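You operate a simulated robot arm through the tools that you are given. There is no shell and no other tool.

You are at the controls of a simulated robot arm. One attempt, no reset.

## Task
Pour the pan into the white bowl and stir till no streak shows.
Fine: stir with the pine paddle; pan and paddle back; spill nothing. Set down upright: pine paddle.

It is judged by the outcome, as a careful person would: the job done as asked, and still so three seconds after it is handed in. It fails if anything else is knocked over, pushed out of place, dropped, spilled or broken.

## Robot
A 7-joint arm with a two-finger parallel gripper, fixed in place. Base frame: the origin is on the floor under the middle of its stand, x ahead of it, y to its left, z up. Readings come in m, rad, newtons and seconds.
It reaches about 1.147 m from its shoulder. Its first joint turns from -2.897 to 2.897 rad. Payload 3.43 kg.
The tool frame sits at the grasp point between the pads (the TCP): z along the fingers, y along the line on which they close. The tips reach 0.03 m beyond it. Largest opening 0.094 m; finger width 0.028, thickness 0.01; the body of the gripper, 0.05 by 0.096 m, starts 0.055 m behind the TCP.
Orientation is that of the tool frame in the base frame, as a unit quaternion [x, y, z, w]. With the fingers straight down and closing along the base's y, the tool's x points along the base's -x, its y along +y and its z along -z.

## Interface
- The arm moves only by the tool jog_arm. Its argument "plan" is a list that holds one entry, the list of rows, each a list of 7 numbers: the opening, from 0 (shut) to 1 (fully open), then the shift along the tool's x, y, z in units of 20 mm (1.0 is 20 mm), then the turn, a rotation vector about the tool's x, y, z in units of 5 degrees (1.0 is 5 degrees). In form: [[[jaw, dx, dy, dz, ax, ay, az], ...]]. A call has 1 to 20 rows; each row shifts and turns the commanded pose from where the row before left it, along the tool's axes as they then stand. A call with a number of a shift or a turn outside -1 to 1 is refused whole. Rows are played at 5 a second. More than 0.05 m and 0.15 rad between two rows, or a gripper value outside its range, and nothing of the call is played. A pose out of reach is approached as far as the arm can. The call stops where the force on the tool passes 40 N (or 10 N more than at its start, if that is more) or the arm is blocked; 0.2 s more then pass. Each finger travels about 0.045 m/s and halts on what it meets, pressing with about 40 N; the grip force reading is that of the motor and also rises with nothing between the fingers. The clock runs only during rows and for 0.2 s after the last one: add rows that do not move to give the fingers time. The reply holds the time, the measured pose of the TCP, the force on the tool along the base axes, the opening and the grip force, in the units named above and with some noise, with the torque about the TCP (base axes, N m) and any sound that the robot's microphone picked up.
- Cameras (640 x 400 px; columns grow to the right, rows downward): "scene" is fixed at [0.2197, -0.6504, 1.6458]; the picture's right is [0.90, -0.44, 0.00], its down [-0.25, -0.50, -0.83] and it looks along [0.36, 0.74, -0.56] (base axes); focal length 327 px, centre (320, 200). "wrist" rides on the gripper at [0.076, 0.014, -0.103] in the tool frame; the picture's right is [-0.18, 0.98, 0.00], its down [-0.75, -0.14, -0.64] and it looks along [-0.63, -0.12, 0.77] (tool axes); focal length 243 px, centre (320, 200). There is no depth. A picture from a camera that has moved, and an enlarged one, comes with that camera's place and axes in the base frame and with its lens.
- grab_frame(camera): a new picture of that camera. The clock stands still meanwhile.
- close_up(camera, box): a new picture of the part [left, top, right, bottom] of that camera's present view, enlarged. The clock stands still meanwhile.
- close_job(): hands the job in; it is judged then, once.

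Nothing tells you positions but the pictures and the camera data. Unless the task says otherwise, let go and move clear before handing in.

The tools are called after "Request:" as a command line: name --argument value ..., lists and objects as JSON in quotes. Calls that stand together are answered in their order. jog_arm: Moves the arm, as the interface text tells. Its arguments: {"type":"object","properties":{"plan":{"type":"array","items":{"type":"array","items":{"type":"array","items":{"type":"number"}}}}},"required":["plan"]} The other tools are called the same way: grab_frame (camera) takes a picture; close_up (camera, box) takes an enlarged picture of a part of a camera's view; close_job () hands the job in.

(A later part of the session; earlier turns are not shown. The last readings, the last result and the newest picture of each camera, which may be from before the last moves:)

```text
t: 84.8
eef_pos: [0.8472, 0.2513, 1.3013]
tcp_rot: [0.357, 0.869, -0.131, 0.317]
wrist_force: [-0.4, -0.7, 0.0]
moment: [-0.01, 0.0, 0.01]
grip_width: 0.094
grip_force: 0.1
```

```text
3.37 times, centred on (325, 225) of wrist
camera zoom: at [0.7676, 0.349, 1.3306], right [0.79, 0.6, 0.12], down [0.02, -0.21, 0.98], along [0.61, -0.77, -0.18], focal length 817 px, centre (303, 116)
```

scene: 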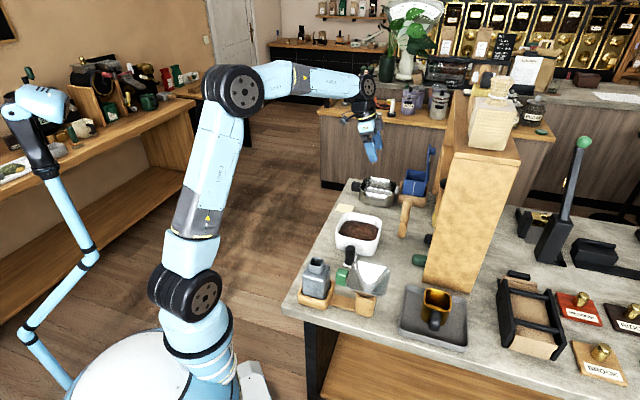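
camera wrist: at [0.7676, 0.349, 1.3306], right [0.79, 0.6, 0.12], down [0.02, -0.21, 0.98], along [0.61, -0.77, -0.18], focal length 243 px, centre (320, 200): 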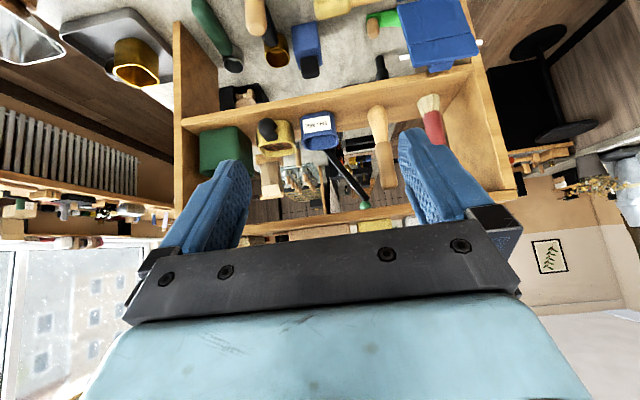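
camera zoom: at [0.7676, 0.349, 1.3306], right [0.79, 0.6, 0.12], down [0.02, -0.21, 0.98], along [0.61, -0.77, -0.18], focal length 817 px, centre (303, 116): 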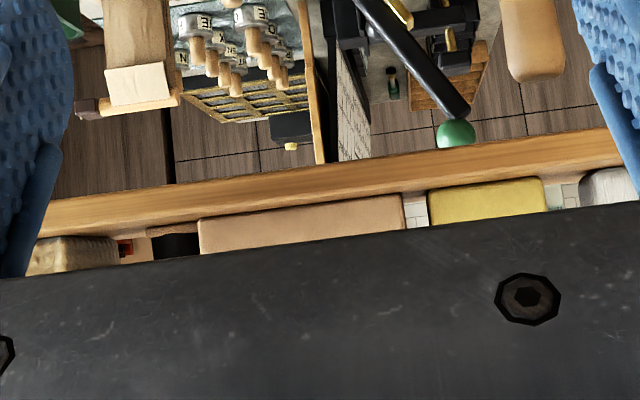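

The shelf tool is a round tapered pestle-like item out at the limit of reach; the squared wooden paddle standing by the bowl at ≈(0.908, 0.064) is the pine paddle. I'm going to a standoff above it.

Request:
jog_arm --plan '[[[1, 0, 0, 0, 0, 1, 0], [1, 0, 0, 0, 0, 1, 0], [1, 0, 0, 0, 0, 1, 0], [1, 0, 0, 0, 0, 1, 0], [1, -0.192, -0.346, 0.908, 0, 0, 0], [1, -0.192, -0.346, 0.908, 0, 0, 0], [1, -0.192, -0.346, 0.908, 0, 0, 0], [1, -0.192, -0.346, 0.908, 0, 0, 0], [1, -0.192, -0.346, 0.908, 0, 0, 0], [1, -0.192, -0.346, 0.908, 0, 0, 0], [1, -0.192, -0.346, 0.908, 0, 0, 0], [1, -0.192, -0.346, 0.908, 0, 0, 0], [1, -0.192, -0.346, 0.908, 0, 0, 0], [1, -0.192, -0.346, 0.908, 0, 0, 0], [1, -0.192, -0.346, 0.908, 0, 0, 0], [1, 0, 0, 0, 0, 0, 0]]]'

Request:
grab_frame --camera "wrist"

Request:
close_up --camera "scene" --box '[350, 120, 470, 240]'

```text
t: 88.2
eef_pos: [0.8691, 0.1192, 1.127]
tcp_rot: [0.375, 0.911, -0.067, 0.161]
wrist_force: [-0.1, -0.6, 0.6]
moment: [0.01, 0.0, -0.03]
grip_width: 0.0939
grip_force: 0.1
```

```text
taken
camera wrist: at [0.8027, 0.2063, 1.1962], right [0.82, 0.58, 0.06], down [0.25, -0.44, 0.86], along [0.52, -0.69, -0.5], focal length 243 px, centre (320, 200)
```

wrist: 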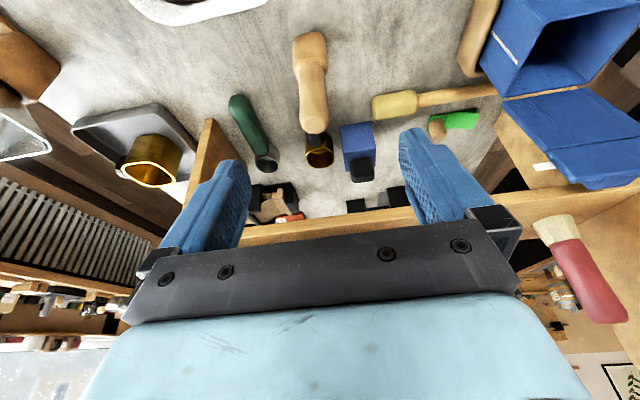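

```text
3.33 times, centred on (410, 180) of scene
camera zoom: at [0.2197, -0.6504, 1.6458], right [0.9, -0.44, 0.0], down [-0.25, -0.5, -0.83], along [0.36, 0.74, -0.56], focal length 1089 px, centre (20, 267)
```

zoom: 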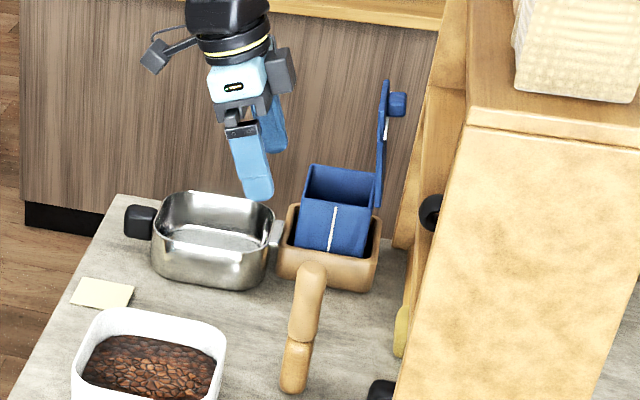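

Request:
close_up --camera "wrist" --box '[265, 25, 375, 140]'

```text
3.48 times, centred on (320, 82) of wrist
camera zoom: at [0.8027, 0.2063, 1.1962], right [0.82, 0.58, 0.06], down [0.25, -0.44, 0.86], along [0.52, -0.69, -0.5], focal length 844 px, centre (320, 609)
```

zoom: 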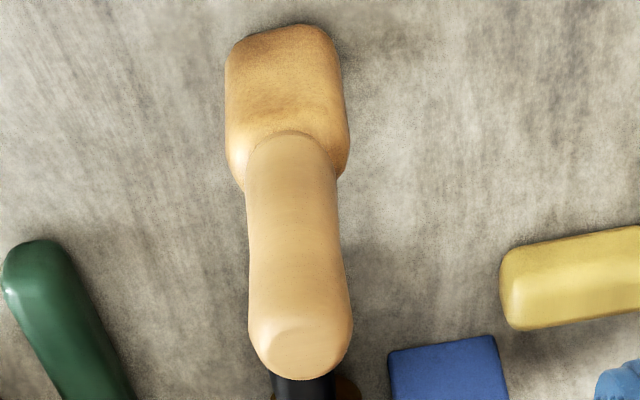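

The paddle has a flat blade about 45 × 20 mm with a 30 mm handle, axis at ≈(0.908, 0.066), top z≈1.007. I'll descend partway with a small lateral correction.

Request:
jog_arm --plan '[[[1, -0.058, -0.09, 0.9, 0, 0, 0], [1, -0.058, -0.09, 0.9, 0, 0, 0], [1, -0.058, -0.09, 0.9, 0, 0, 0], [1, -0.058, -0.09, 0.9, 0, 0, 0], [1, -0.058, -0.09, 0.9, 0, 0, 0], [1, 0, 0, 0, 0, 0, 0]]]'

Request:
grab_frame --camera "wrist"

Request:
close_up --camera "scene" --box '[350, 130, 470, 250]'

```text
t: 89.6
eef_pos: [0.8894, 0.0869, 1.046]
tcp_rot: [0.375, 0.91, -0.068, 0.161]
wrist_force: [0.2, 0.9, 0.8]
moment: [0.03, 0.0, 0.01]
grip_width: 0.094
grip_force: 0.1
```

```text
taken
camera wrist: at [0.8223, 0.174, 1.1154], right [0.82, 0.58, 0.06], down [0.25, -0.44, 0.86], along [0.52, -0.69, -0.5], focal length 243 px, centre (320, 200)
```

wrist: 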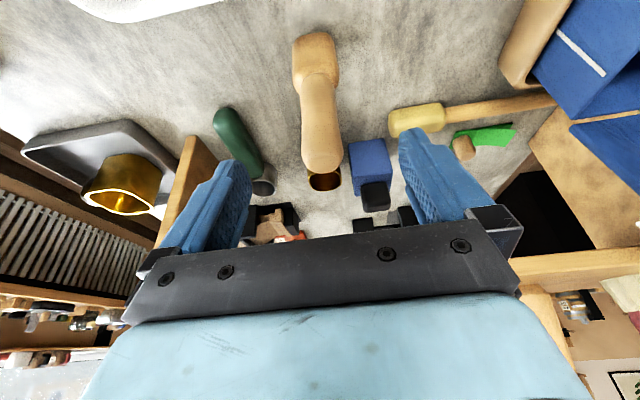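

```text
3.33 times, centred on (410, 190) of scene
camera zoom: at [0.2197, -0.6504, 1.6458], right [0.9, -0.44, 0.0], down [-0.25, -0.5, -0.83], along [0.36, 0.74, -0.56], focal length 1089 px, centre (20, 233)
```

zoom: 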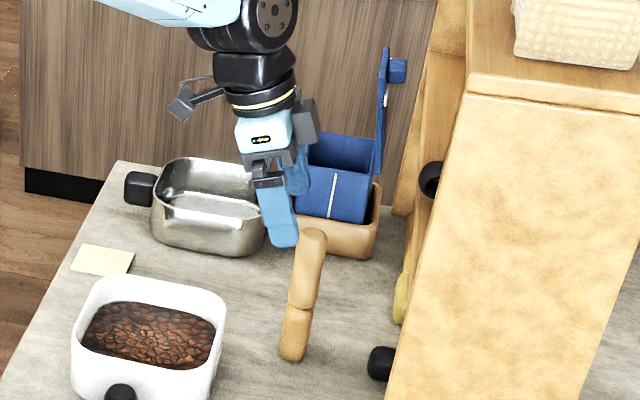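

Request:
jog_arm --plan '[[[1, 0.02, -0.017, 0.7, 0, 0, 0], [1, 0.02, -0.017, 0.7, 0, 0, 0], [1, 0.02, -0.017, 0.7, 0, 0, 0], [1, 0.02, -0.017, 0.7, 0, 0, 0], [1, 0.02, -0.017, 0.7, 0, 0, 0], [1, 0.02, -0.017, 0.7, 0, 0, 0], [1, 0, 0, 0, 0, 0, 0]]]'

Request:
grab_frame --camera "wrist"

Request:
close_up --camera "scene" --box '[350, 130, 470, 250]'

```text
t: 91.2
eef_pos: [0.9079, 0.0667, 0.9649]
tcp_rot: [0.375, 0.911, -0.067, 0.161]
wrist_force: [0.4, 0.6, 0.0]
moment: [-0.01, 0.0, 0.01]
grip_width: 0.0941
grip_force: 0.0
```

```text
taken
camera wrist: at [0.8413, 0.1538, 1.0349], right [0.82, 0.58, 0.06], down [0.25, -0.44, 0.86], along [0.52, -0.69, -0.5], focal length 243 px, centre (320, 200)
```

wrist: 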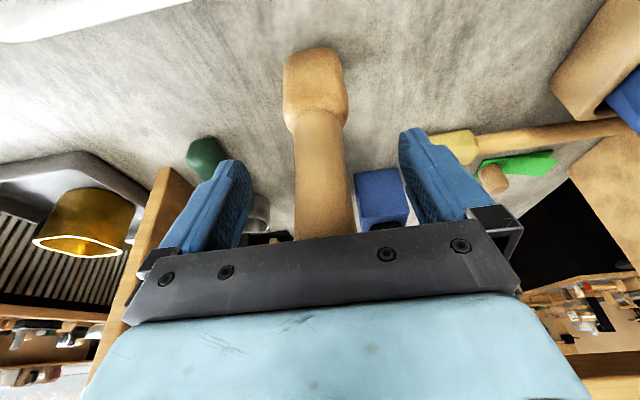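

```text
3.33 times, centred on (410, 190) of scene
camera zoom: at [0.2197, -0.6504, 1.6458], right [0.9, -0.44, 0.0], down [-0.25, -0.5, -0.83], along [0.36, 0.74, -0.56], focal length 1089 px, centre (20, 233)
```

zoom: 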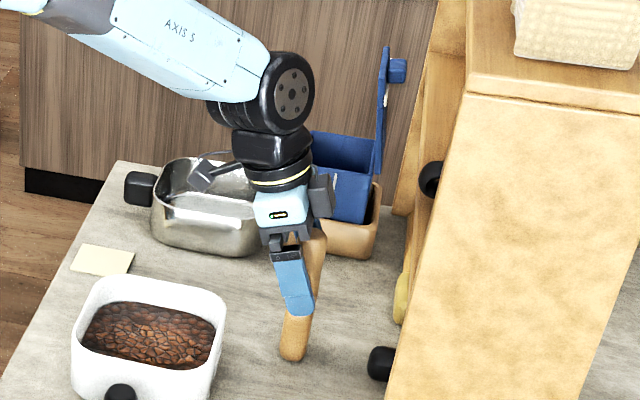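

The fingers straddle the handle, so I close gradually.

Request:
jog_arm --plan '[[[0.6, 0, 0, 0, 0, 0, 0], [0.45, 0, 0, 0, 0, 0, 0], [0.38, 0, 0, 0, 0, 0, 0], [0.34, 0, 0, 0, 0, 0, 0], [0.3, 0, 0, 0, 0, 0, 0], [0.25, 0, 0, 0, 0, 0, 0], [0.15, 0, 0, 0, 0, 0, 0], [0, 0, 0, 0, 0, 0, 0], [0, 0, 0, 0, 0, 0, 0], [0, 0, 0, 0, 0, 0, 0]]]'

Request:
close_up --camera "scene" --box '[370, 150, 450, 250]'

Request:
grab_frame --camera "wrist"

```text
t: 93.4
eef_pos: [0.9091, 0.0682, 0.9676]
tcp_rot: [0.375, 0.911, -0.067, 0.161]
wrist_force: [0.7, 0.5, 0.0]
moment: [-0.04, -0.05, -0.01]
grip_width: 0.0357
grip_force: 40.2
```

```text
4.00 times, centred on (410, 200) of scene
camera zoom: at [0.2197, -0.6504, 1.6458], right [0.9, -0.44, 0.0], down [-0.25, -0.5, -0.83], along [0.36, 0.74, -0.56], focal length 1306 px, centre (-40, 200)
```

zoom: 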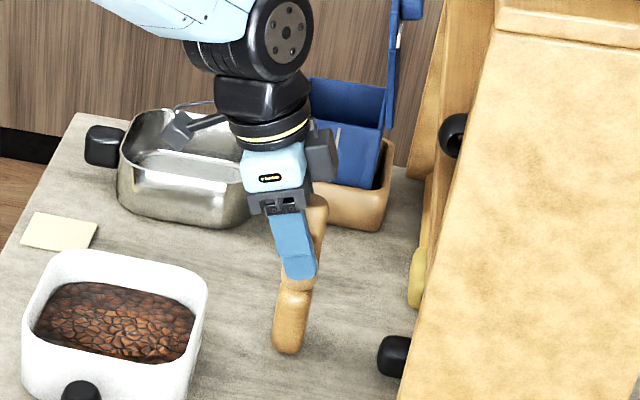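

```text
taken
camera wrist: at [0.8412, 0.154, 1.0349], right [0.82, 0.58, 0.06], down [0.25, -0.44, 0.86], along [0.52, -0.69, -0.5], focal length 243 px, centre (320, 200)
```

wrist: 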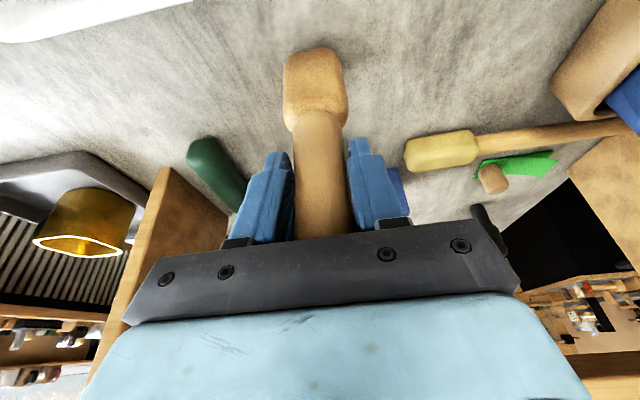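

Request:
jog_arm --plan '[[[0, -0.086, 0, -0.235, 0, 0, 0], [0, -0.171, 0, -0.47, 0, 0, 0], [0, -0.257, 0, -0.705, 0, 0, 0], [0, -0.257, 0, -0.705, 0, 0, 0], [0, -0.257, 0, -0.705, 0, 0, 0], [0, -0.257, 0, -0.705, 0, 0, 0], [0, -0.257, 0, -0.705, 0, 0, 0], [0, -0.257, 0, -0.705, 0, 0, 0], [0, -0.257, 0, -0.705, 0, 0, 0], [0, 0, 0, 0, 0, 0, 0]]]'

Request:
close_up --camera "scene" --box '[350, 130, 470, 250]'

Request:
grab_frame --camera "wrist"

```text
t: 95.6
eef_pos: [0.908, 0.0677, 1.0847]
tcp_rot: [0.375, 0.91, -0.067, 0.161]
wrist_force: [-0.2, -1.1, -0.9]
moment: [-0.02, 0.03, 0.01]
grip_width: 0.0356
grip_force: 40.6
```

```text
3.33 times, centred on (410, 190) of scene
camera zoom: at [0.2197, -0.6504, 1.6458], right [0.9, -0.44, 0.0], down [-0.25, -0.5, -0.83], along [0.36, 0.74, -0.56], focal length 1089 px, centre (20, 233)
```

zoom: 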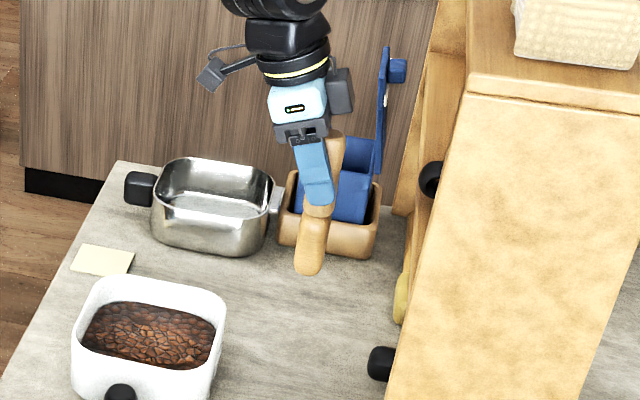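

```text
taken
camera wrist: at [0.8404, 0.1538, 1.1541], right [0.82, 0.58, 0.06], down [0.25, -0.44, 0.86], along [0.52, -0.69, -0.5], focal length 243 px, centre (320, 200)
```

wrist: 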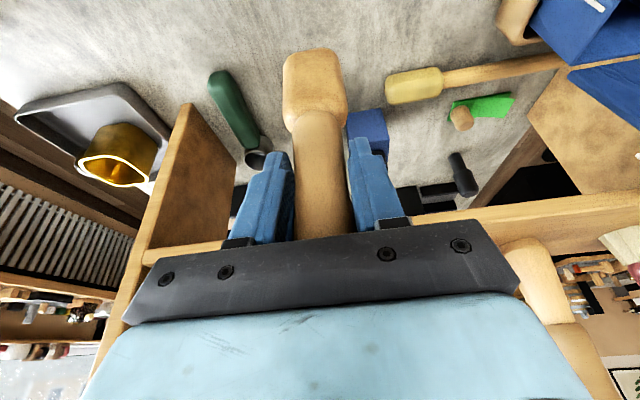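

Paddle is held upright. I move it over the bowl's centre, still above the rim.

Request:
jog_arm --plan '[[[0, 0.435, -0.232, -0.158, 0, 0, 0], [0, 0.87, -0.465, -0.317, 0, 0, 0], [0, 0.87, -0.465, -0.317, 0, 0, 0], [0, 0.87, -0.465, -0.317, 0, 0, 0], [0, 0.87, -0.465, -0.317, 0, 0, 0], [0, 0.87, -0.465, -0.317, 0, 0, 0], [0, 0.87, -0.465, -0.317, 0, 0, 0], [0, 0.87, -0.465, -0.317, 0, 0, 0], [0, 0.435, -0.232, -0.158, 0, 0, 0], [0, 0, 0, 0, 0, 0, 0]]]'

Request:
close_up --camera "scene" --box '[300, 150, 420, 270]'

Request:
grab_frame --camera "wrist"

```text
t: 97.8
eef_pos: [0.749, 0.1191, 1.0859]
tcp_rot: [0.375, 0.91, -0.068, 0.161]
wrist_force: [0.0, 0.0, -1.3]
moment: [0.06, 0.0, 0.01]
grip_width: 0.0356
grip_force: 39.8
```

```text
3.33 times, centred on (360, 210) of scene
camera zoom: at [0.2197, -0.6504, 1.6458], right [0.9, -0.44, 0.0], down [-0.25, -0.5, -0.83], along [0.36, 0.74, -0.56], focal length 1089 px, centre (187, 167)
```

zoom: 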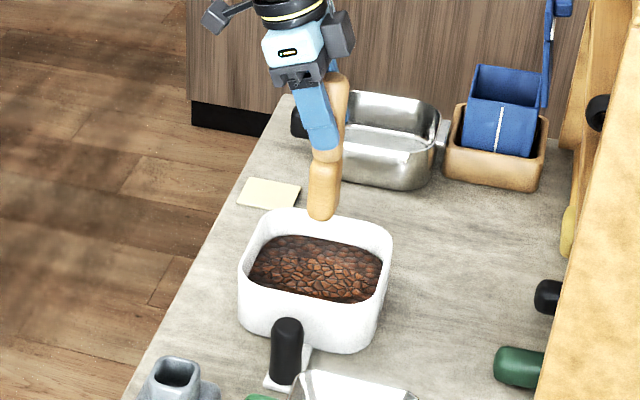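

```text
taken
camera wrist: at [0.6826, 0.2063, 1.1549], right [0.82, 0.58, 0.06], down [0.25, -0.44, 0.86], along [0.52, -0.69, -0.5], focal length 243 px, centre (320, 200)
```

wrist: 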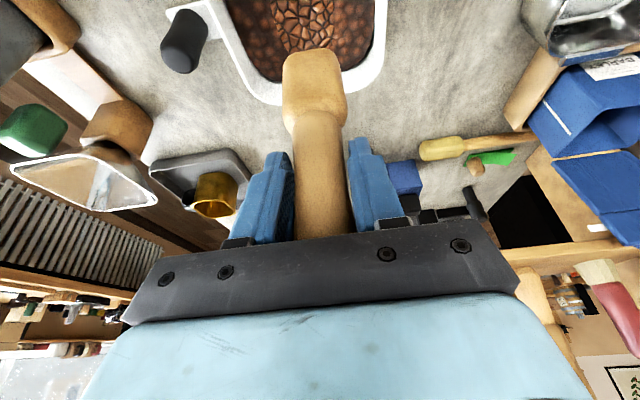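

Request:
jog_arm --plan '[[[0, 0.17, 0, 0.47, 0, 0, 0], [0, 0.17, 0, 0.47, 0, 0, 0], [0, 0.17, 0, 0.47, 0, 0, 0], [0, 0.17, 0, 0.47, 0, 0, 0], [0, 0.17, 0, 0.47, 0, 0, 0], [0, 0.17, 0, 0.47, 0, 0, 0], [0, 0.17, 0, 0.47, 0, 0, 0], [0, 0, 0, 0, 0, 0, 0]]]'

Request:
close_up --camera "scene" --box '[310, 170, 410, 270]'

Request:
close_up --camera "wrist" --box '[180, 0, 440, 160]'

```text
t: 99.6
eef_pos: [0.7494, 0.1201, 1.0158]
tcp_rot: [0.375, 0.91, -0.067, 0.162]
wrist_force: [-0.1, -0.6, -1.9]
moment: [0.04, 0.02, 0.0]
grip_width: 0.0354
grip_force: 39.4
```

```text
4.00 times, centred on (360, 220) of scene
camera zoom: at [0.2197, -0.6504, 1.6458], right [0.9, -0.44, 0.0], down [-0.25, -0.5, -0.83], along [0.36, 0.74, -0.56], focal length 1306 px, centre (160, 120)
```

zoom: 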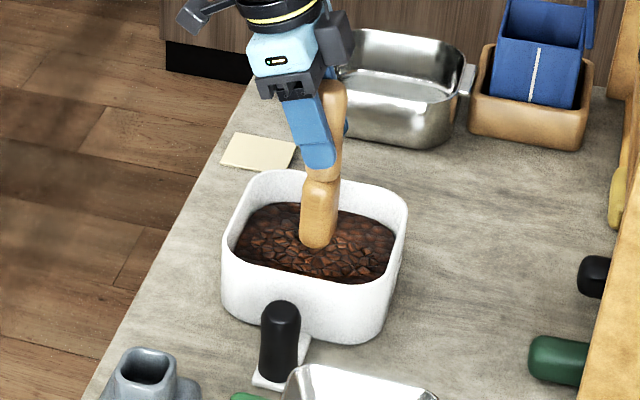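

```text
2.46 times, centred on (310, 80) of wrist
camera zoom: at [0.6823, 0.2064, 1.085], right [0.82, 0.58, 0.06], down [0.25, -0.44, 0.86], along [0.52, -0.69, -0.5], focal length 597 px, centre (345, 495)
```

zoom: 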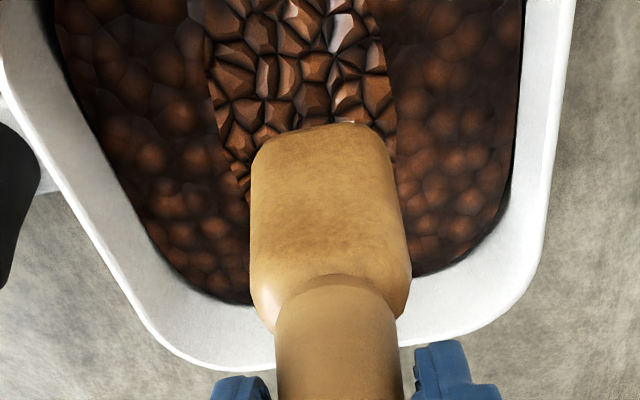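

The paddle tip is at the surface, near the bowl centre with about 4–6 cm of room each way. I'll lower it into the mix, to about 15 mm above the floor, and check forces.

Request:
jog_arm --plan '[[[0, 0.12, 0, 0.33, 0, 0, 0], [0, 0.12, 0, 0.33, 0, 0, 0], [0, 0.12, 0, 0.33, 0, 0, 0], [0, 0.12, -0.3, 0.33, 0, 0, 0], [0, 0, 0, 0, 0, 0, 0]]]'

Request:
close_up --camera "scene" --box '[310, 170, 410, 270]'

Request:
close_up --camera "wrist" --box '[180, 0, 440, 160]'

```text
t: 100.8
eef_pos: [0.745, 0.1161, 0.9867]
tcp_rot: [0.376, 0.91, -0.067, 0.161]
wrist_force: [0.1, -1.0, -1.3]
moment: [0.01, -0.02, 0.01]
grip_width: 0.0353
grip_force: 40.4
```

```text
4.00 times, centred on (360, 220) of scene
camera zoom: at [0.2197, -0.6504, 1.6458], right [0.9, -0.44, 0.0], down [-0.25, -0.5, -0.83], along [0.36, 0.74, -0.56], focal length 1306 px, centre (160, 120)
```

zoom: 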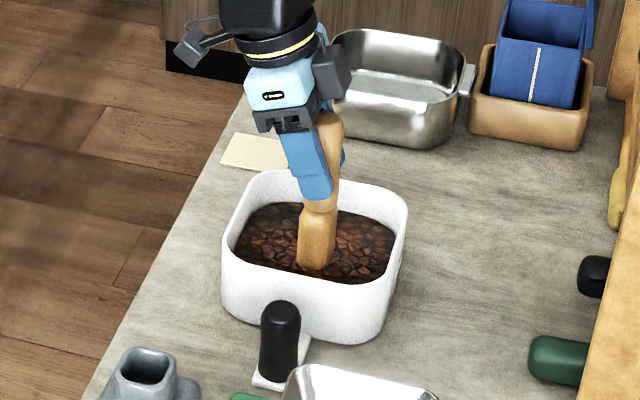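

```text
2.46 times, centred on (310, 80) of wrist
camera zoom: at [0.6787, 0.2018, 1.0558], right [0.82, 0.58, 0.06], down [0.25, -0.44, 0.86], along [0.52, -0.69, -0.5], focal length 597 px, centre (345, 495)
```

zoom: 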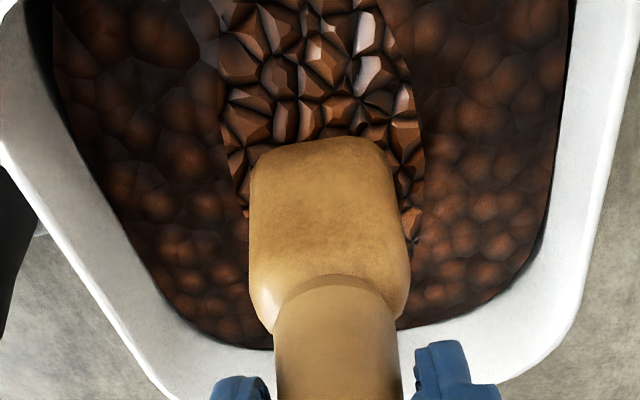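

Request:
jog_arm --plan '[[[0, 0.05, 0, 0.14, 0, 0, 0], [0, 0.05, 0, 0.14, 0, 0, 0], [0, 0.034, 0, 0.094, 0, 0, 0], [0, 0, 0, 0, 0, 0, 0]]]'

Request:
close_up --camera "scene" --box '[330, 195, 400, 265]'

Request:
close_up --camera "wrist" --box '[180, 0, 440, 160]'

```text
t: 101.8
eef_pos: [0.745, 0.1152, 0.9792]
tcp_rot: [0.376, 0.91, -0.068, 0.161]
wrist_force: [-0.1, 0.0, -1.0]
moment: [0.03, 0.0, -0.01]
grip_width: 0.0356
grip_force: 40.0
```

```text
5.71 times, centred on (365, 230) of scene
camera zoom: at [0.2197, -0.6504, 1.6458], right [0.9, -0.44, 0.0], down [-0.25, -0.5, -0.83], along [0.36, 0.74, -0.56], focal length 1866 px, centre (63, 29)
```

zoom: 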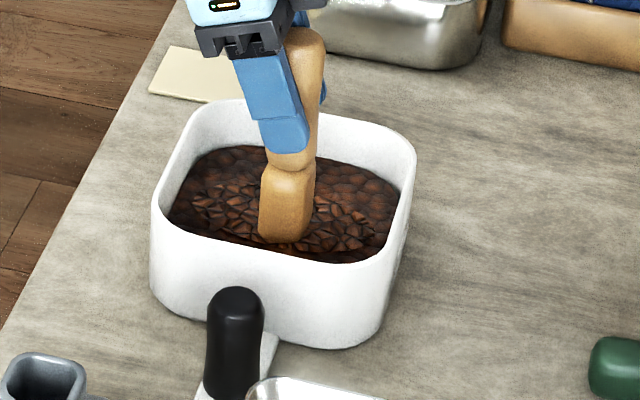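

```text
2.46 times, centred on (310, 80) of wrist
camera zoom: at [0.6788, 0.2016, 1.0484], right [0.82, 0.58, 0.06], down [0.25, -0.44, 0.86], along [0.52, -0.69, -0.5], focal length 597 px, centre (345, 495)
```

zoom: 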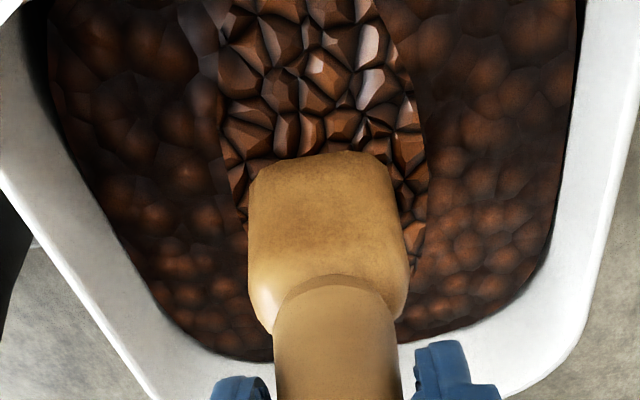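

Immersed about 13 mm with no contact force. I'll start circular stirring at a radius of 28 mm.

Request:
jog_arm --plan '[[[0, -0.439, 0, 0.16, 0, 0, 0], [0, -0.439, 0, 0.16, 0, 0, 0], [0, -0.439, 0, 0.16, 0, 0, 0], [0, 0.1001, 0.5358, -0.0364, 0, 0, 0], [0, 0.2853, 0.4542, -0.1038, 0, 0, 0], [0, 0.4269, 0.3035, -0.1553, 0, 0, 0], [0, 0.5037, 0.1065, -0.1832, 0, 0, 0], [0, 0.5037, -0.1065, -0.1832, 0, 0, 0], [0, 0.4269, -0.3035, -0.1553, 0, 0, 0], [0, 0.2853, -0.4542, -0.1038, 0, 0, 0], [0, 0.1001, -0.5358, -0.0364, 0, 0, 0], [0, -0.1001, -0.5358, 0.0364, 0, 0, 0], [0, -0.2853, -0.4542, 0.1038, 0, 0, 0], [0, -0.4269, -0.3035, 0.1553, 0, 0, 0], [0, -0.5037, -0.1065, 0.1832, 0, 0, 0], [0, -0.5037, 0.1065, 0.1832, 0, 0, 0], [0, -0.4269, 0.3035, 0.1553, 0, 0, 0], [0, -0.2853, 0.4542, 0.1038, 0, 0, 0], [0, -0.1001, 0.5358, 0.0364, 0, 0, 0]]]'

Request:
close_up --camera "scene" --box '[330, 195, 400, 265]'

Request:
close_up --camera "wrist" --box '[180, 0, 440, 160]'

```text
t: 105.8
eef_pos: [0.7647, 0.0941, 0.9801]
tcp_rot: [0.375, 0.911, -0.066, 0.161]
wrist_force: [0.2, 0.2, -1.7]
moment: [0.02, -0.01, 0.04]
grip_width: 0.0352
grip_force: 39.6
```

```text
5.71 times, centred on (365, 230) of scene
camera zoom: at [0.2197, -0.6504, 1.6458], right [0.9, -0.44, 0.0], down [-0.25, -0.5, -0.83], along [0.36, 0.74, -0.56], focal length 1866 px, centre (63, 29)
```

zoom: 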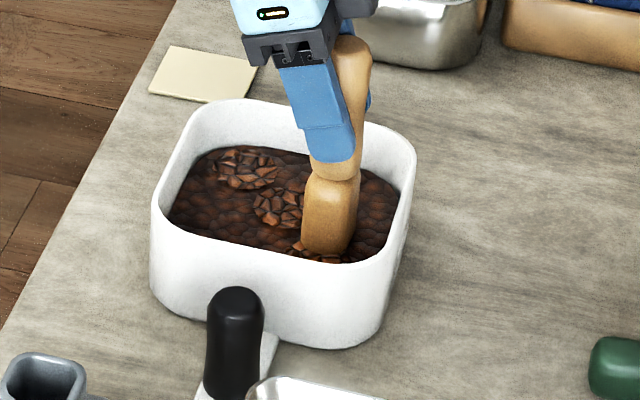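

```text
2.46 times, centred on (310, 80) of wrist
camera zoom: at [0.6986, 0.1818, 1.0487], right [0.82, 0.58, 0.06], down [0.25, -0.44, 0.86], along [0.52, -0.69, -0.5], focal length 597 px, centre (345, 495)
```

zoom: 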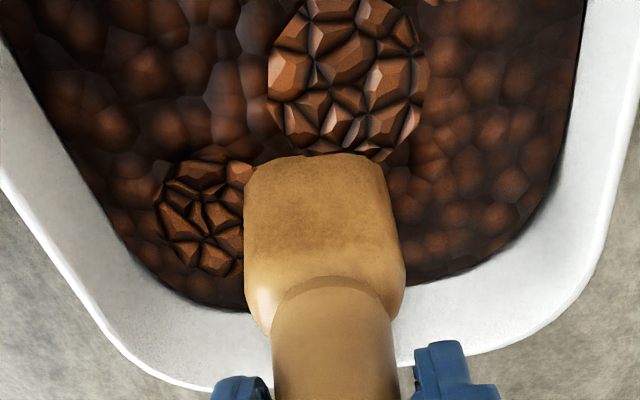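

The stir wipes streaks where the blade passes; three patches remain (centre, back-left, near-left). I'll sweep through those spots next.

Request:
jog_arm --plan '[[[0, 0.188, -0.675, -0.0684, 0, 0, 0], [0, 0.188, -0.675, -0.0684, 0, 0, 0], [0, 0.47, 0.675, -0.171, 0, 0, 0], [0, 0.47, 0.675, -0.171, 0, 0, 0], [0, 0.517, 0.5, -0.188, 0, 0, 0], [0, 0.517, 0.5, -0.188, 0, 0, 0], [0, 0.517, 0.5, -0.188, 0, 0, 0], [0, 0, -0.6, 0, 0, 0, 0], [0, 0, -0.6, 0, 0, 0, 0], [0, 0, -0.6, 0, 0, 0, 0], [0, 0, -0.6, 0, 0, 0, 0], [0, 0, -0.6, 0, 0, 0, 0], [0, -0.7755, 0, 0.282, 0, 0, 0], [0, -0.7755, 0, 0.282, 0, 0, 0], [0, 0, 0.6, 0, 0, 0, 0], [0, 0, 0.6, 0, 0, 0, 0], [0, 0, 0.6, 0, 0, 0, 0], [0, 0, 0.6, 0, 0, 0, 0], [0, 0, 0.6, 0, 0, 0, 0]]]'

Request:
close_up --camera "scene" --box '[330, 195, 400, 265]'

Request:
close_up --camera "wrist" --box '[180, 0, 440, 160]'

```text
t: 109.8
eef_pos: [0.7652, 0.1368, 0.9805]
tcp_rot: [0.376, 0.91, -0.068, 0.162]
wrist_force: [0.0, -1.1, -1.9]
moment: [0.03, 0.04, -0.02]
grip_width: 0.0348
grip_force: 40.0
```

```text
5.71 times, centred on (365, 230) of scene
camera zoom: at [0.2197, -0.6504, 1.6458], right [0.9, -0.44, 0.0], down [-0.25, -0.5, -0.83], along [0.36, 0.74, -0.56], focal length 1866 px, centre (63, 29)
```

zoom: 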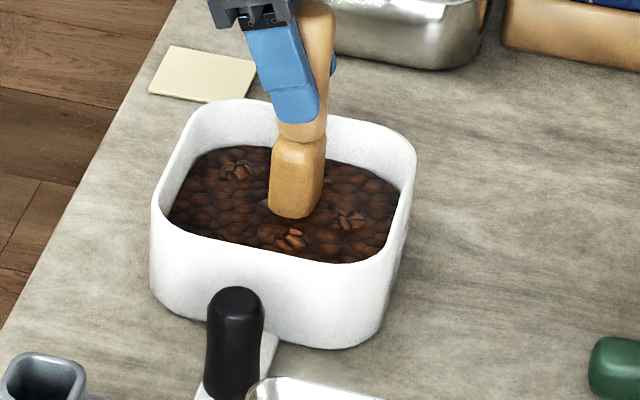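

```text
2.46 times, centred on (310, 80) of wrist
camera zoom: at [0.6998, 0.223, 1.0493], right [0.82, 0.58, 0.06], down [0.25, -0.44, 0.86], along [0.52, -0.69, -0.5], focal length 597 px, centre (345, 495)
```

zoom: 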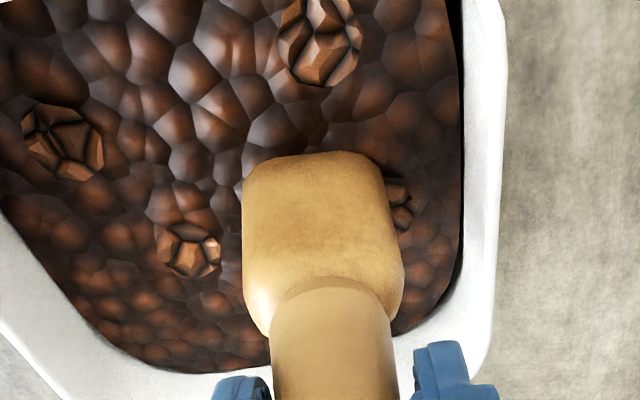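

Request:
jog_arm --plan '[[[0, 0.54, -0.114, -0.196, 0, 0, 0], [0, 0.458, -0.325, -0.1666, 0, 0, 0], [0, 0.3055, -0.487, -0.111, 0, 0, 0], [0, 0.107, -0.574, -0.039, 0, 0, 0], [0, -0.107, -0.574, 0.039, 0, 0, 0], [0, -0.3055, -0.487, 0.111, 0, 0, 0], [0, -0.458, -0.325, 0.1666, 0, 0, 0], [0, -0.54, -0.114, 0.196, 0, 0, 0], [0, -0.54, 0.114, 0.196, 0, 0, 0], [0, -0.458, 0.325, 0.1666, 0, 0, 0], [0, -0.3055, 0.487, 0.111, 0, 0, 0], [0, -0.107, 0.574, 0.039, 0, 0, 0], [0, 0.107, 0.574, -0.039, 0, 0, 0], [0, 0.3055, 0.487, -0.111, 0, 0, 0], [0, 0.458, 0.325, -0.1666, 0, 0, 0], [0, 0.54, 0.114, -0.196, 0, 0, 0]]]'

Request:
close_up --camera "scene" --box '[330, 195, 400, 265]'

Request:
close_up --camera "wrist" --box '[180, 0, 440, 160]'

```text
t: 113.2
eef_pos: [0.7665, 0.1361, 0.9799]
tcp_rot: [0.375, 0.91, -0.067, 0.161]
wrist_force: [0.0, 0.4, -1.5]
moment: [0.04, -0.02, 0.0]
grip_width: 0.035
grip_force: 40.2
```

```text
5.71 times, centred on (365, 230) of scene
camera zoom: at [0.2197, -0.6504, 1.6458], right [0.9, -0.44, 0.0], down [-0.25, -0.5, -0.83], along [0.36, 0.74, -0.56], focal length 1866 px, centre (63, 29)
```

zoom: 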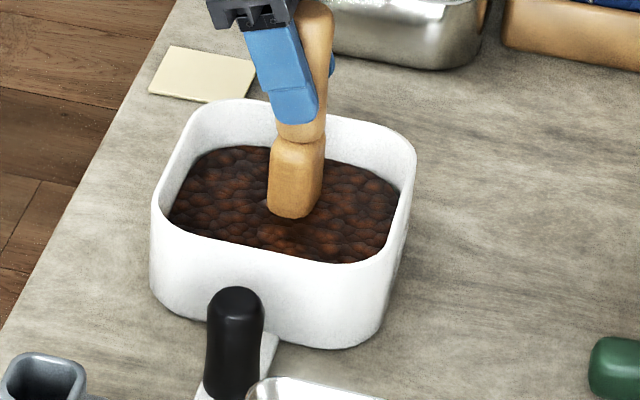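

```text
2.46 times, centred on (310, 80) of wrist
camera zoom: at [0.6991, 0.2233, 1.0488], right [0.82, 0.58, 0.06], down [0.25, -0.44, 0.86], along [0.52, -0.69, -0.5], focal length 597 px, centre (345, 495)
```

zoom: 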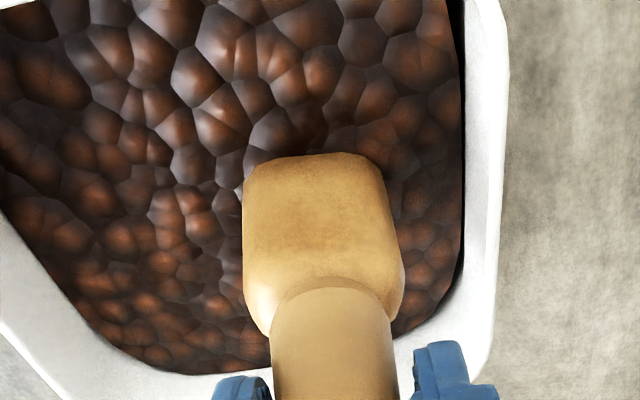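

No streak is visible now; I'll do one more pass to be safe, going through the centre and around.

Request:
jog_arm --plan '[[[0, 0.54, -0.114, -0.196, 0, 0, 0], [0, 0.458, -0.325, -0.1666, 0, 0, 0], [0, 0.3055, -0.487, -0.111, 0, 0, 0], [0, 0.107, -0.574, -0.039, 0, 0, 0], [0, -0.107, -0.574, 0.039, 0, 0, 0], [0, -0.3055, -0.487, 0.111, 0, 0, 0], [0, -0.458, -0.325, 0.1666, 0, 0, 0], [0, -0.54, -0.114, 0.196, 0, 0, 0], [0, -0.54, 0.114, 0.196, 0, 0, 0], [0, -0.458, 0.325, 0.1666, 0, 0, 0], [0, -0.3055, 0.487, 0.111, 0, 0, 0], [0, -0.107, 0.574, 0.039, 0, 0, 0], [0, 0.107, 0.574, -0.039, 0, 0, 0], [0, 0.3055, 0.487, -0.111, 0, 0, 0], [0, 0.458, 0.325, -0.1666, 0, 0, 0], [0, 0.54, 0.114, -0.196, 0, 0, 0]]]'

Request:
jog_arm --plan '[[[0, 0, -0.5, 0, 0, 0, 0], [0, 0, -0.5, 0, 0, 0, 0], [0, 0, -0.5, 0, 0, 0, 0], [0, 0, 0, 0, 0, 0, 0], [0, 0, 0, 0, 0, 0, 0]]]'

Request:
close_up --camera "wrist" --box '[180, 0, 440, 160]'

```text
t: 116.6
eef_pos: [0.766, 0.136, 0.9796]
tcp_rot: [0.376, 0.91, -0.067, 0.161]
wrist_force: [0.1, -0.3, -0.7]
moment: [0.02, 0.0, 0.01]
grip_width: 0.0345
grip_force: 40.0
```

```text
t: 117.8
eef_pos: [0.7439, 0.1141, 0.9802]
tcp_rot: [0.375, 0.91, -0.067, 0.161]
wrist_force: [-0.2, -0.3, -2.4]
moment: [0.03, -0.01, 0.01]
grip_width: 0.0348
grip_force: 40.2
```

```text
2.46 times, centred on (310, 80) of wrist
camera zoom: at [0.6773, 0.201, 1.0493], right [0.82, 0.58, 0.06], down [0.25, -0.44, 0.86], along [0.52, -0.69, -0.5], focal length 597 px, centre (345, 495)
```

zoom: 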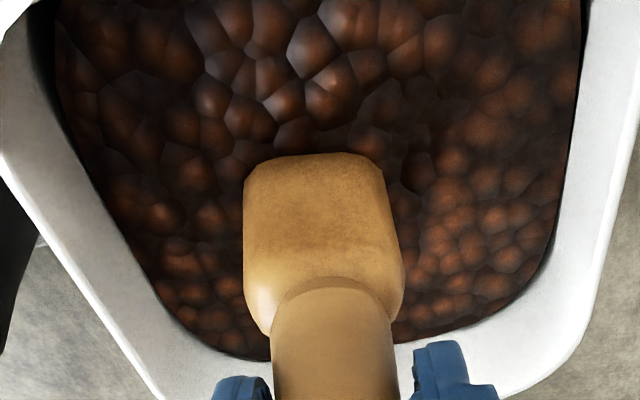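

The mix looks uniform. I raise the paddle straight up slowly and pause over the bowl so nothing drips outside.

Request:
jog_arm --plan '[[[0, -0.1, 0, -0.28, 0, 0, 0], [0, -0.14, 0, -0.38, 0, 0, 0], [0, -0.2, 0, -0.55, 0, 0, 0], [0, -0.2, 0, -0.55, 0, 0, 0], [0, -0.2, 0, -0.55, 0, 0, 0], [0, -0.2, 0, -0.55, 0, 0, 0], [0, -0.2, 0, -0.55, 0, 0, 0], [0, -0.2, 0, -0.55, 0, 0, 0], [0, -0.2, 0, -0.55, 0, 0, 0], [0, -0.2, 0, -0.55, 0, 0, 0], [0, -0.1, 0, -0.28, 0, 0, 0], [0, 0, 0, 0, 0, 0, 0], [0, 0, 0, 0, 0, 0, 0], [0, 0, 0, 0, 0, 0, 0], [0, 0, 0, 0, 0, 0, 0], [0, 0, 0, 0, 0, 0, 0], [0, 0, 0, 0, 0, 0, 0], [0, 0, 0, 0, 0, 0, 0]]]'

Request:
close_up --camera "scene" --box '[310, 170, 410, 270]'

Request:
grab_frame --camera "wrist"

```text
t: 121.6
eef_pos: [0.7441, 0.1145, 1.0936]
tcp_rot: [0.375, 0.91, -0.068, 0.161]
wrist_force: [0.6, 0.6, -1.9]
moment: [0.02, 0.03, 0.01]
grip_width: 0.0345
grip_force: 40.4
```

```text
4.00 times, centred on (360, 220) of scene
camera zoom: at [0.2197, -0.6504, 1.6458], right [0.9, -0.44, 0.0], down [-0.25, -0.5, -0.83], along [0.36, 0.74, -0.56], focal length 1306 px, centre (160, 120)
```

zoom: 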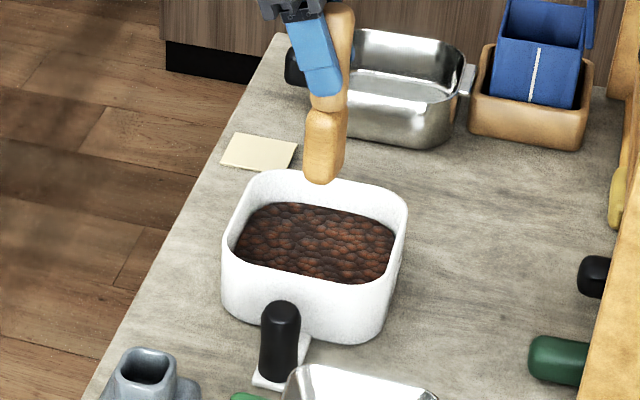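

```text
taken
camera wrist: at [0.6785, 0.2019, 1.1624], right [0.82, 0.58, 0.06], down [0.25, -0.44, 0.86], along [0.52, -0.69, -0.5], focal length 243 px, centre (320, 200)
```

wrist: 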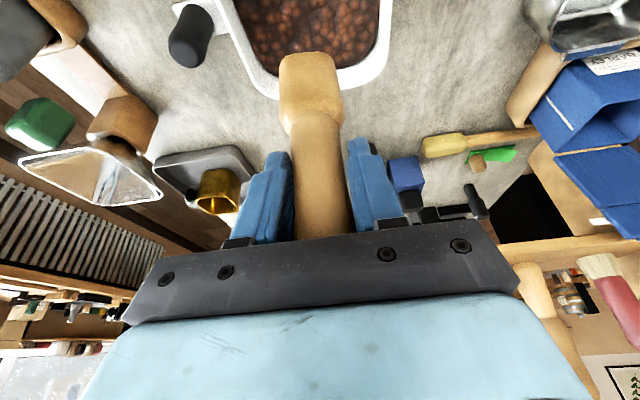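

The bowl content is uniform with no streaks. I'll check the paddle's angle in the grip before setting it back.

Request:
close_up --camera "scene" --box '[335, 160, 385, 220]'

Request:
close_up --camera "wrist" --box '[220, 30, 420, 240]'

Request:
close_up --camera "scene" --box '[335, 205, 390, 260]'

```text
6.67 times, centred on (360, 190) of scene
camera zoom: at [0.2197, -0.6504, 1.6458], right [0.9, -0.44, 0.0], down [-0.25, -0.5, -0.83], along [0.36, 0.74, -0.56], focal length 2177 px, centre (53, 267)
```

zoom: 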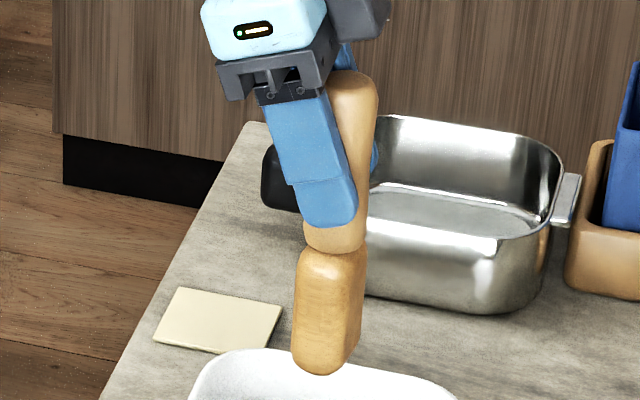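

```text
1.90 times, centred on (320, 135) of wrist
camera zoom: at [0.6785, 0.2019, 1.1624], right [0.82, 0.58, 0.06], down [0.25, -0.44, 0.86], along [0.52, -0.69, -0.5], focal length 462 px, centre (320, 324)
```

zoom: 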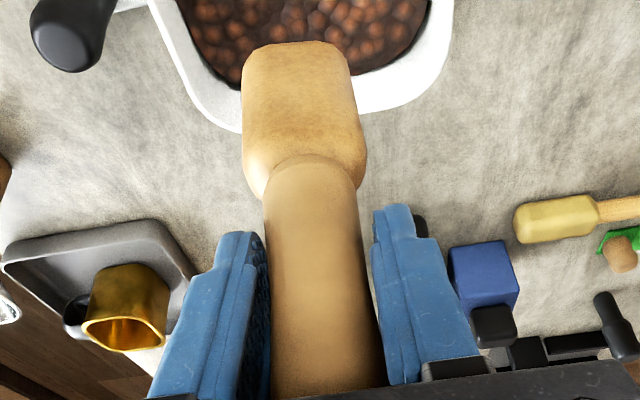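

```text
7.27 times, centred on (362, 232) of scene
camera zoom: at [0.2197, -0.6504, 1.6458], right [0.9, -0.44, 0.0], down [-0.25, -0.5, -0.83], along [0.36, 0.74, -0.56], focal length 2375 px, centre (11, -36)
```

zoom: 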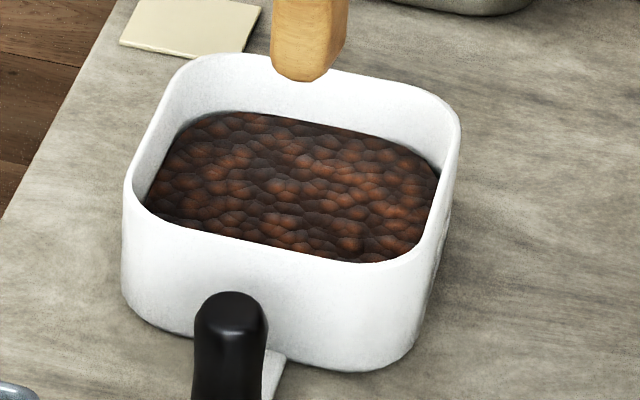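

No streaks remain in the bowl. The paddle is within a degree or two of vertical, having slid up about 5 mm in the grip. I carry it back above its original spot.

Request:
jog_arm --plan '[[[0, -0.39, 0.227, 0.142, 0, 0, 0], [0, -0.78, 0.453, 0.283, 0, 0, 0], [0, -0.78, 0.453, 0.283, 0, 0, 0], [0, -0.78, 0.453, 0.283, 0, 0, 0], [0, -0.78, 0.453, 0.283, 0, 0, 0], [0, -0.78, 0.453, 0.283, 0, 0, 0], [0, -0.78, 0.453, 0.283, 0, 0, 0], [0, -0.78, 0.453, 0.283, 0, 0, 0], [0, -0.78, 0.453, 0.283, 0, 0, 0], [0, -0.39, 0.227, 0.142, 0, 0, 0], [0, 0, 0, 0, 0, 0, 0], [0, 0, 0, 0, 0, 0, 0]]]'

Request:
close_up --camera "scene" --box '[350, 130, 470, 250]'

Request:
close_up --camera "scene" --box '[380, 165, 430, 225]'

```text
t: 124.2
eef_pos: [0.909, 0.0681, 1.0932]
tcp_rot: [0.375, 0.91, -0.067, 0.161]
wrist_force: [1.0, -0.9, -2.1]
moment: [0.01, -0.01, -0.02]
grip_width: 0.0348
grip_force: 40.0
```

```text
3.33 times, centred on (410, 190) of scene
camera zoom: at [0.2197, -0.6504, 1.6458], right [0.9, -0.44, 0.0], down [-0.25, -0.5, -0.83], along [0.36, 0.74, -0.56], focal length 1089 px, centre (20, 233)
```

zoom: 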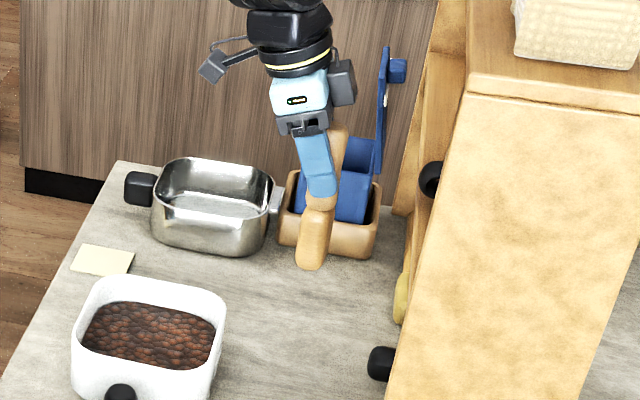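

```text
6.67 times, centred on (405, 195) of scene
camera zoom: at [0.2197, -0.6504, 1.6458], right [0.9, -0.44, 0.0], down [-0.25, -0.5, -0.83], along [0.36, 0.74, -0.56], focal length 2177 px, centre (-247, 233)
```

zoom: 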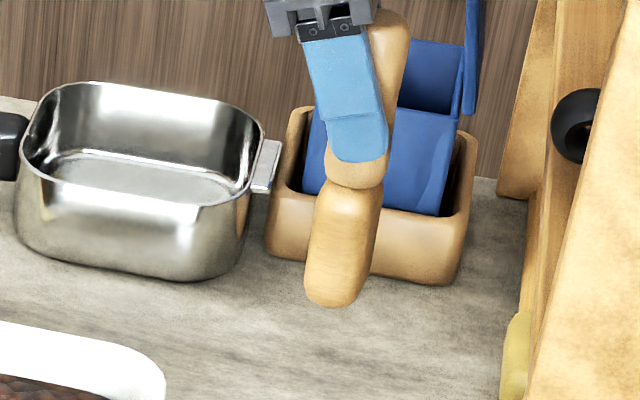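

Request:
jog_arm --plan '[[[0, 0.17, 0, 0.47, 0, 0, 0], [0, 0.231, 0, 0.634, 0, 0, 0], [0, 0.231, 0, 0.634, 0, 0, 0], [0, 0.231, 0, 0.634, 0, 0, 0], [0, 0.231, 0, 0.634, 0, 0, 0], [0, 0.231, 0, 0.634, 0, 0, 0], [0, 0.231, 0, 0.634, 0, 0, 0], [0, 0.231, 0, 0.634, 0, 0, 0], [0, 0.12, 0, 0.33, 0, 0, 0], [0, 0.05, 0, 0.14, 0, 0, 0], [0, 0, 0, 0, 0, 0, 0]]]'

Request:
close_up --camera "scene" --box '[380, 165, 430, 255]'

```text
t: 126.6
eef_pos: [0.9088, 0.0671, 0.9791]
tcp_rot: [0.375, 0.91, -0.067, 0.161]
wrist_force: [0.2, -0.1, -1.1]
moment: [0.01, 0.0, -0.02]
grip_width: 0.0346
grip_force: 39.5
```

```text
4.44 times, centred on (405, 210) of scene
camera zoom: at [0.2197, -0.6504, 1.6458], right [0.9, -0.44, 0.0], down [-0.25, -0.5, -0.83], along [0.36, 0.74, -0.56], focal length 1452 px, centre (-58, 156)
```

zoom: 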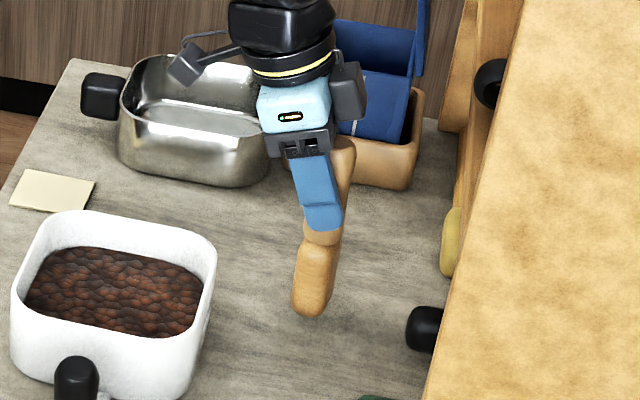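

Request:
jog_arm --plan '[[[0, 0.034, 0, 0.094, 0, 0, 0], [0, 0.034, 0, 0.094, 0, 0, 0], [0, 0.034, 0, 0.094, 0, 0, 0], [0, 0.034, 0, 0.094, 0, 0, 0], [0, 0, 0, 0, 0, 0, 0]]]'

```text
t: 127.8
eef_pos: [0.9083, 0.0673, 0.9706]
tcp_rot: [0.376, 0.91, -0.067, 0.161]
wrist_force: [0.3, -0.1, -1.3]
moment: [0.02, 0.0, -0.03]
grip_width: 0.0347
grip_force: 39.8
```

Request:
jog_arm --plan '[[[0, 0.017, 0, 0.047, 0, 0, 0], [0, 0.017, 0, 0.047, 0, 0, 0], [0, 0.017, 0, 0.047, 0, 0, 0], [0, 0, 0, 0, 0, 0, 0]]]'

Request:
jog_arm --plan '[[[0, 0.017, 0, 0.047, 0, 0, 0], [0, 0.017, 0, 0.047, 0, 0, 0], [0, 0, 0, 0, 0, 0, 0]]]'

```text
t: 128.8
eef_pos: [0.9082, 0.0684, 0.9678]
tcp_rot: [0.375, 0.91, -0.068, 0.161]
wrist_force: [0.5, 1.0, -1.7]
moment: [0.01, 0.03, 0.0]
grip_width: 0.0348
grip_force: 39.6
```

```text
t: 129.6
eef_pos: [0.9084, 0.0687, 0.9661]
tcp_rot: [0.375, 0.91, -0.067, 0.162]
wrist_force: [-1.4, 0.0, 4.7]
moment: [0.14, 0.16, 0.05]
grip_width: 0.0348
grip_force: 40.4
```

Request:
close_up --camera "scene" --box '[380, 175, 430, 250]'

Request:
close_up --camera "wrist" --box '[220, 30, 420, 240]'

```text
5.33 times, centred on (405, 212) of scene
camera zoom: at [0.2197, -0.6504, 1.6458], right [0.9, -0.44, 0.0], down [-0.25, -0.5, -0.83], along [0.36, 0.74, -0.56], focal length 1742 px, centre (-133, 133)
```

zoom: 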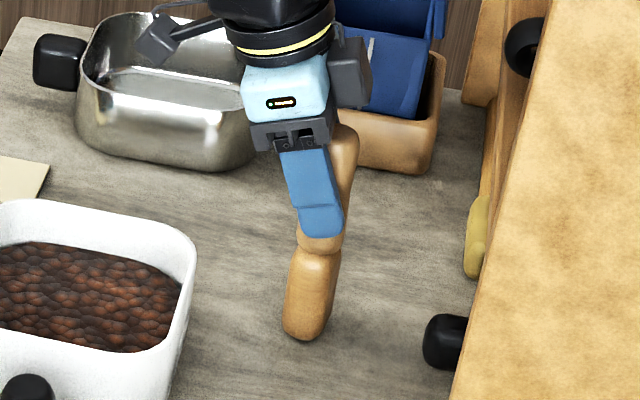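

```text
1.90 times, centred on (320, 135) of wrist
camera zoom: at [0.8419, 0.154, 1.0356], right [0.82, 0.58, 0.06], down [0.25, -0.44, 0.86], along [0.52, -0.69, -0.5], focal length 462 px, centre (320, 324)
```

zoom: 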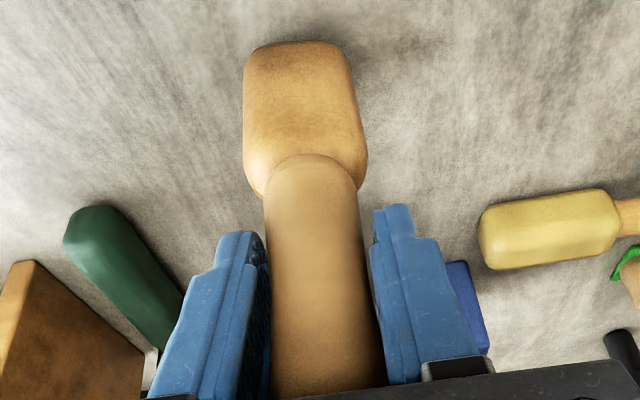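

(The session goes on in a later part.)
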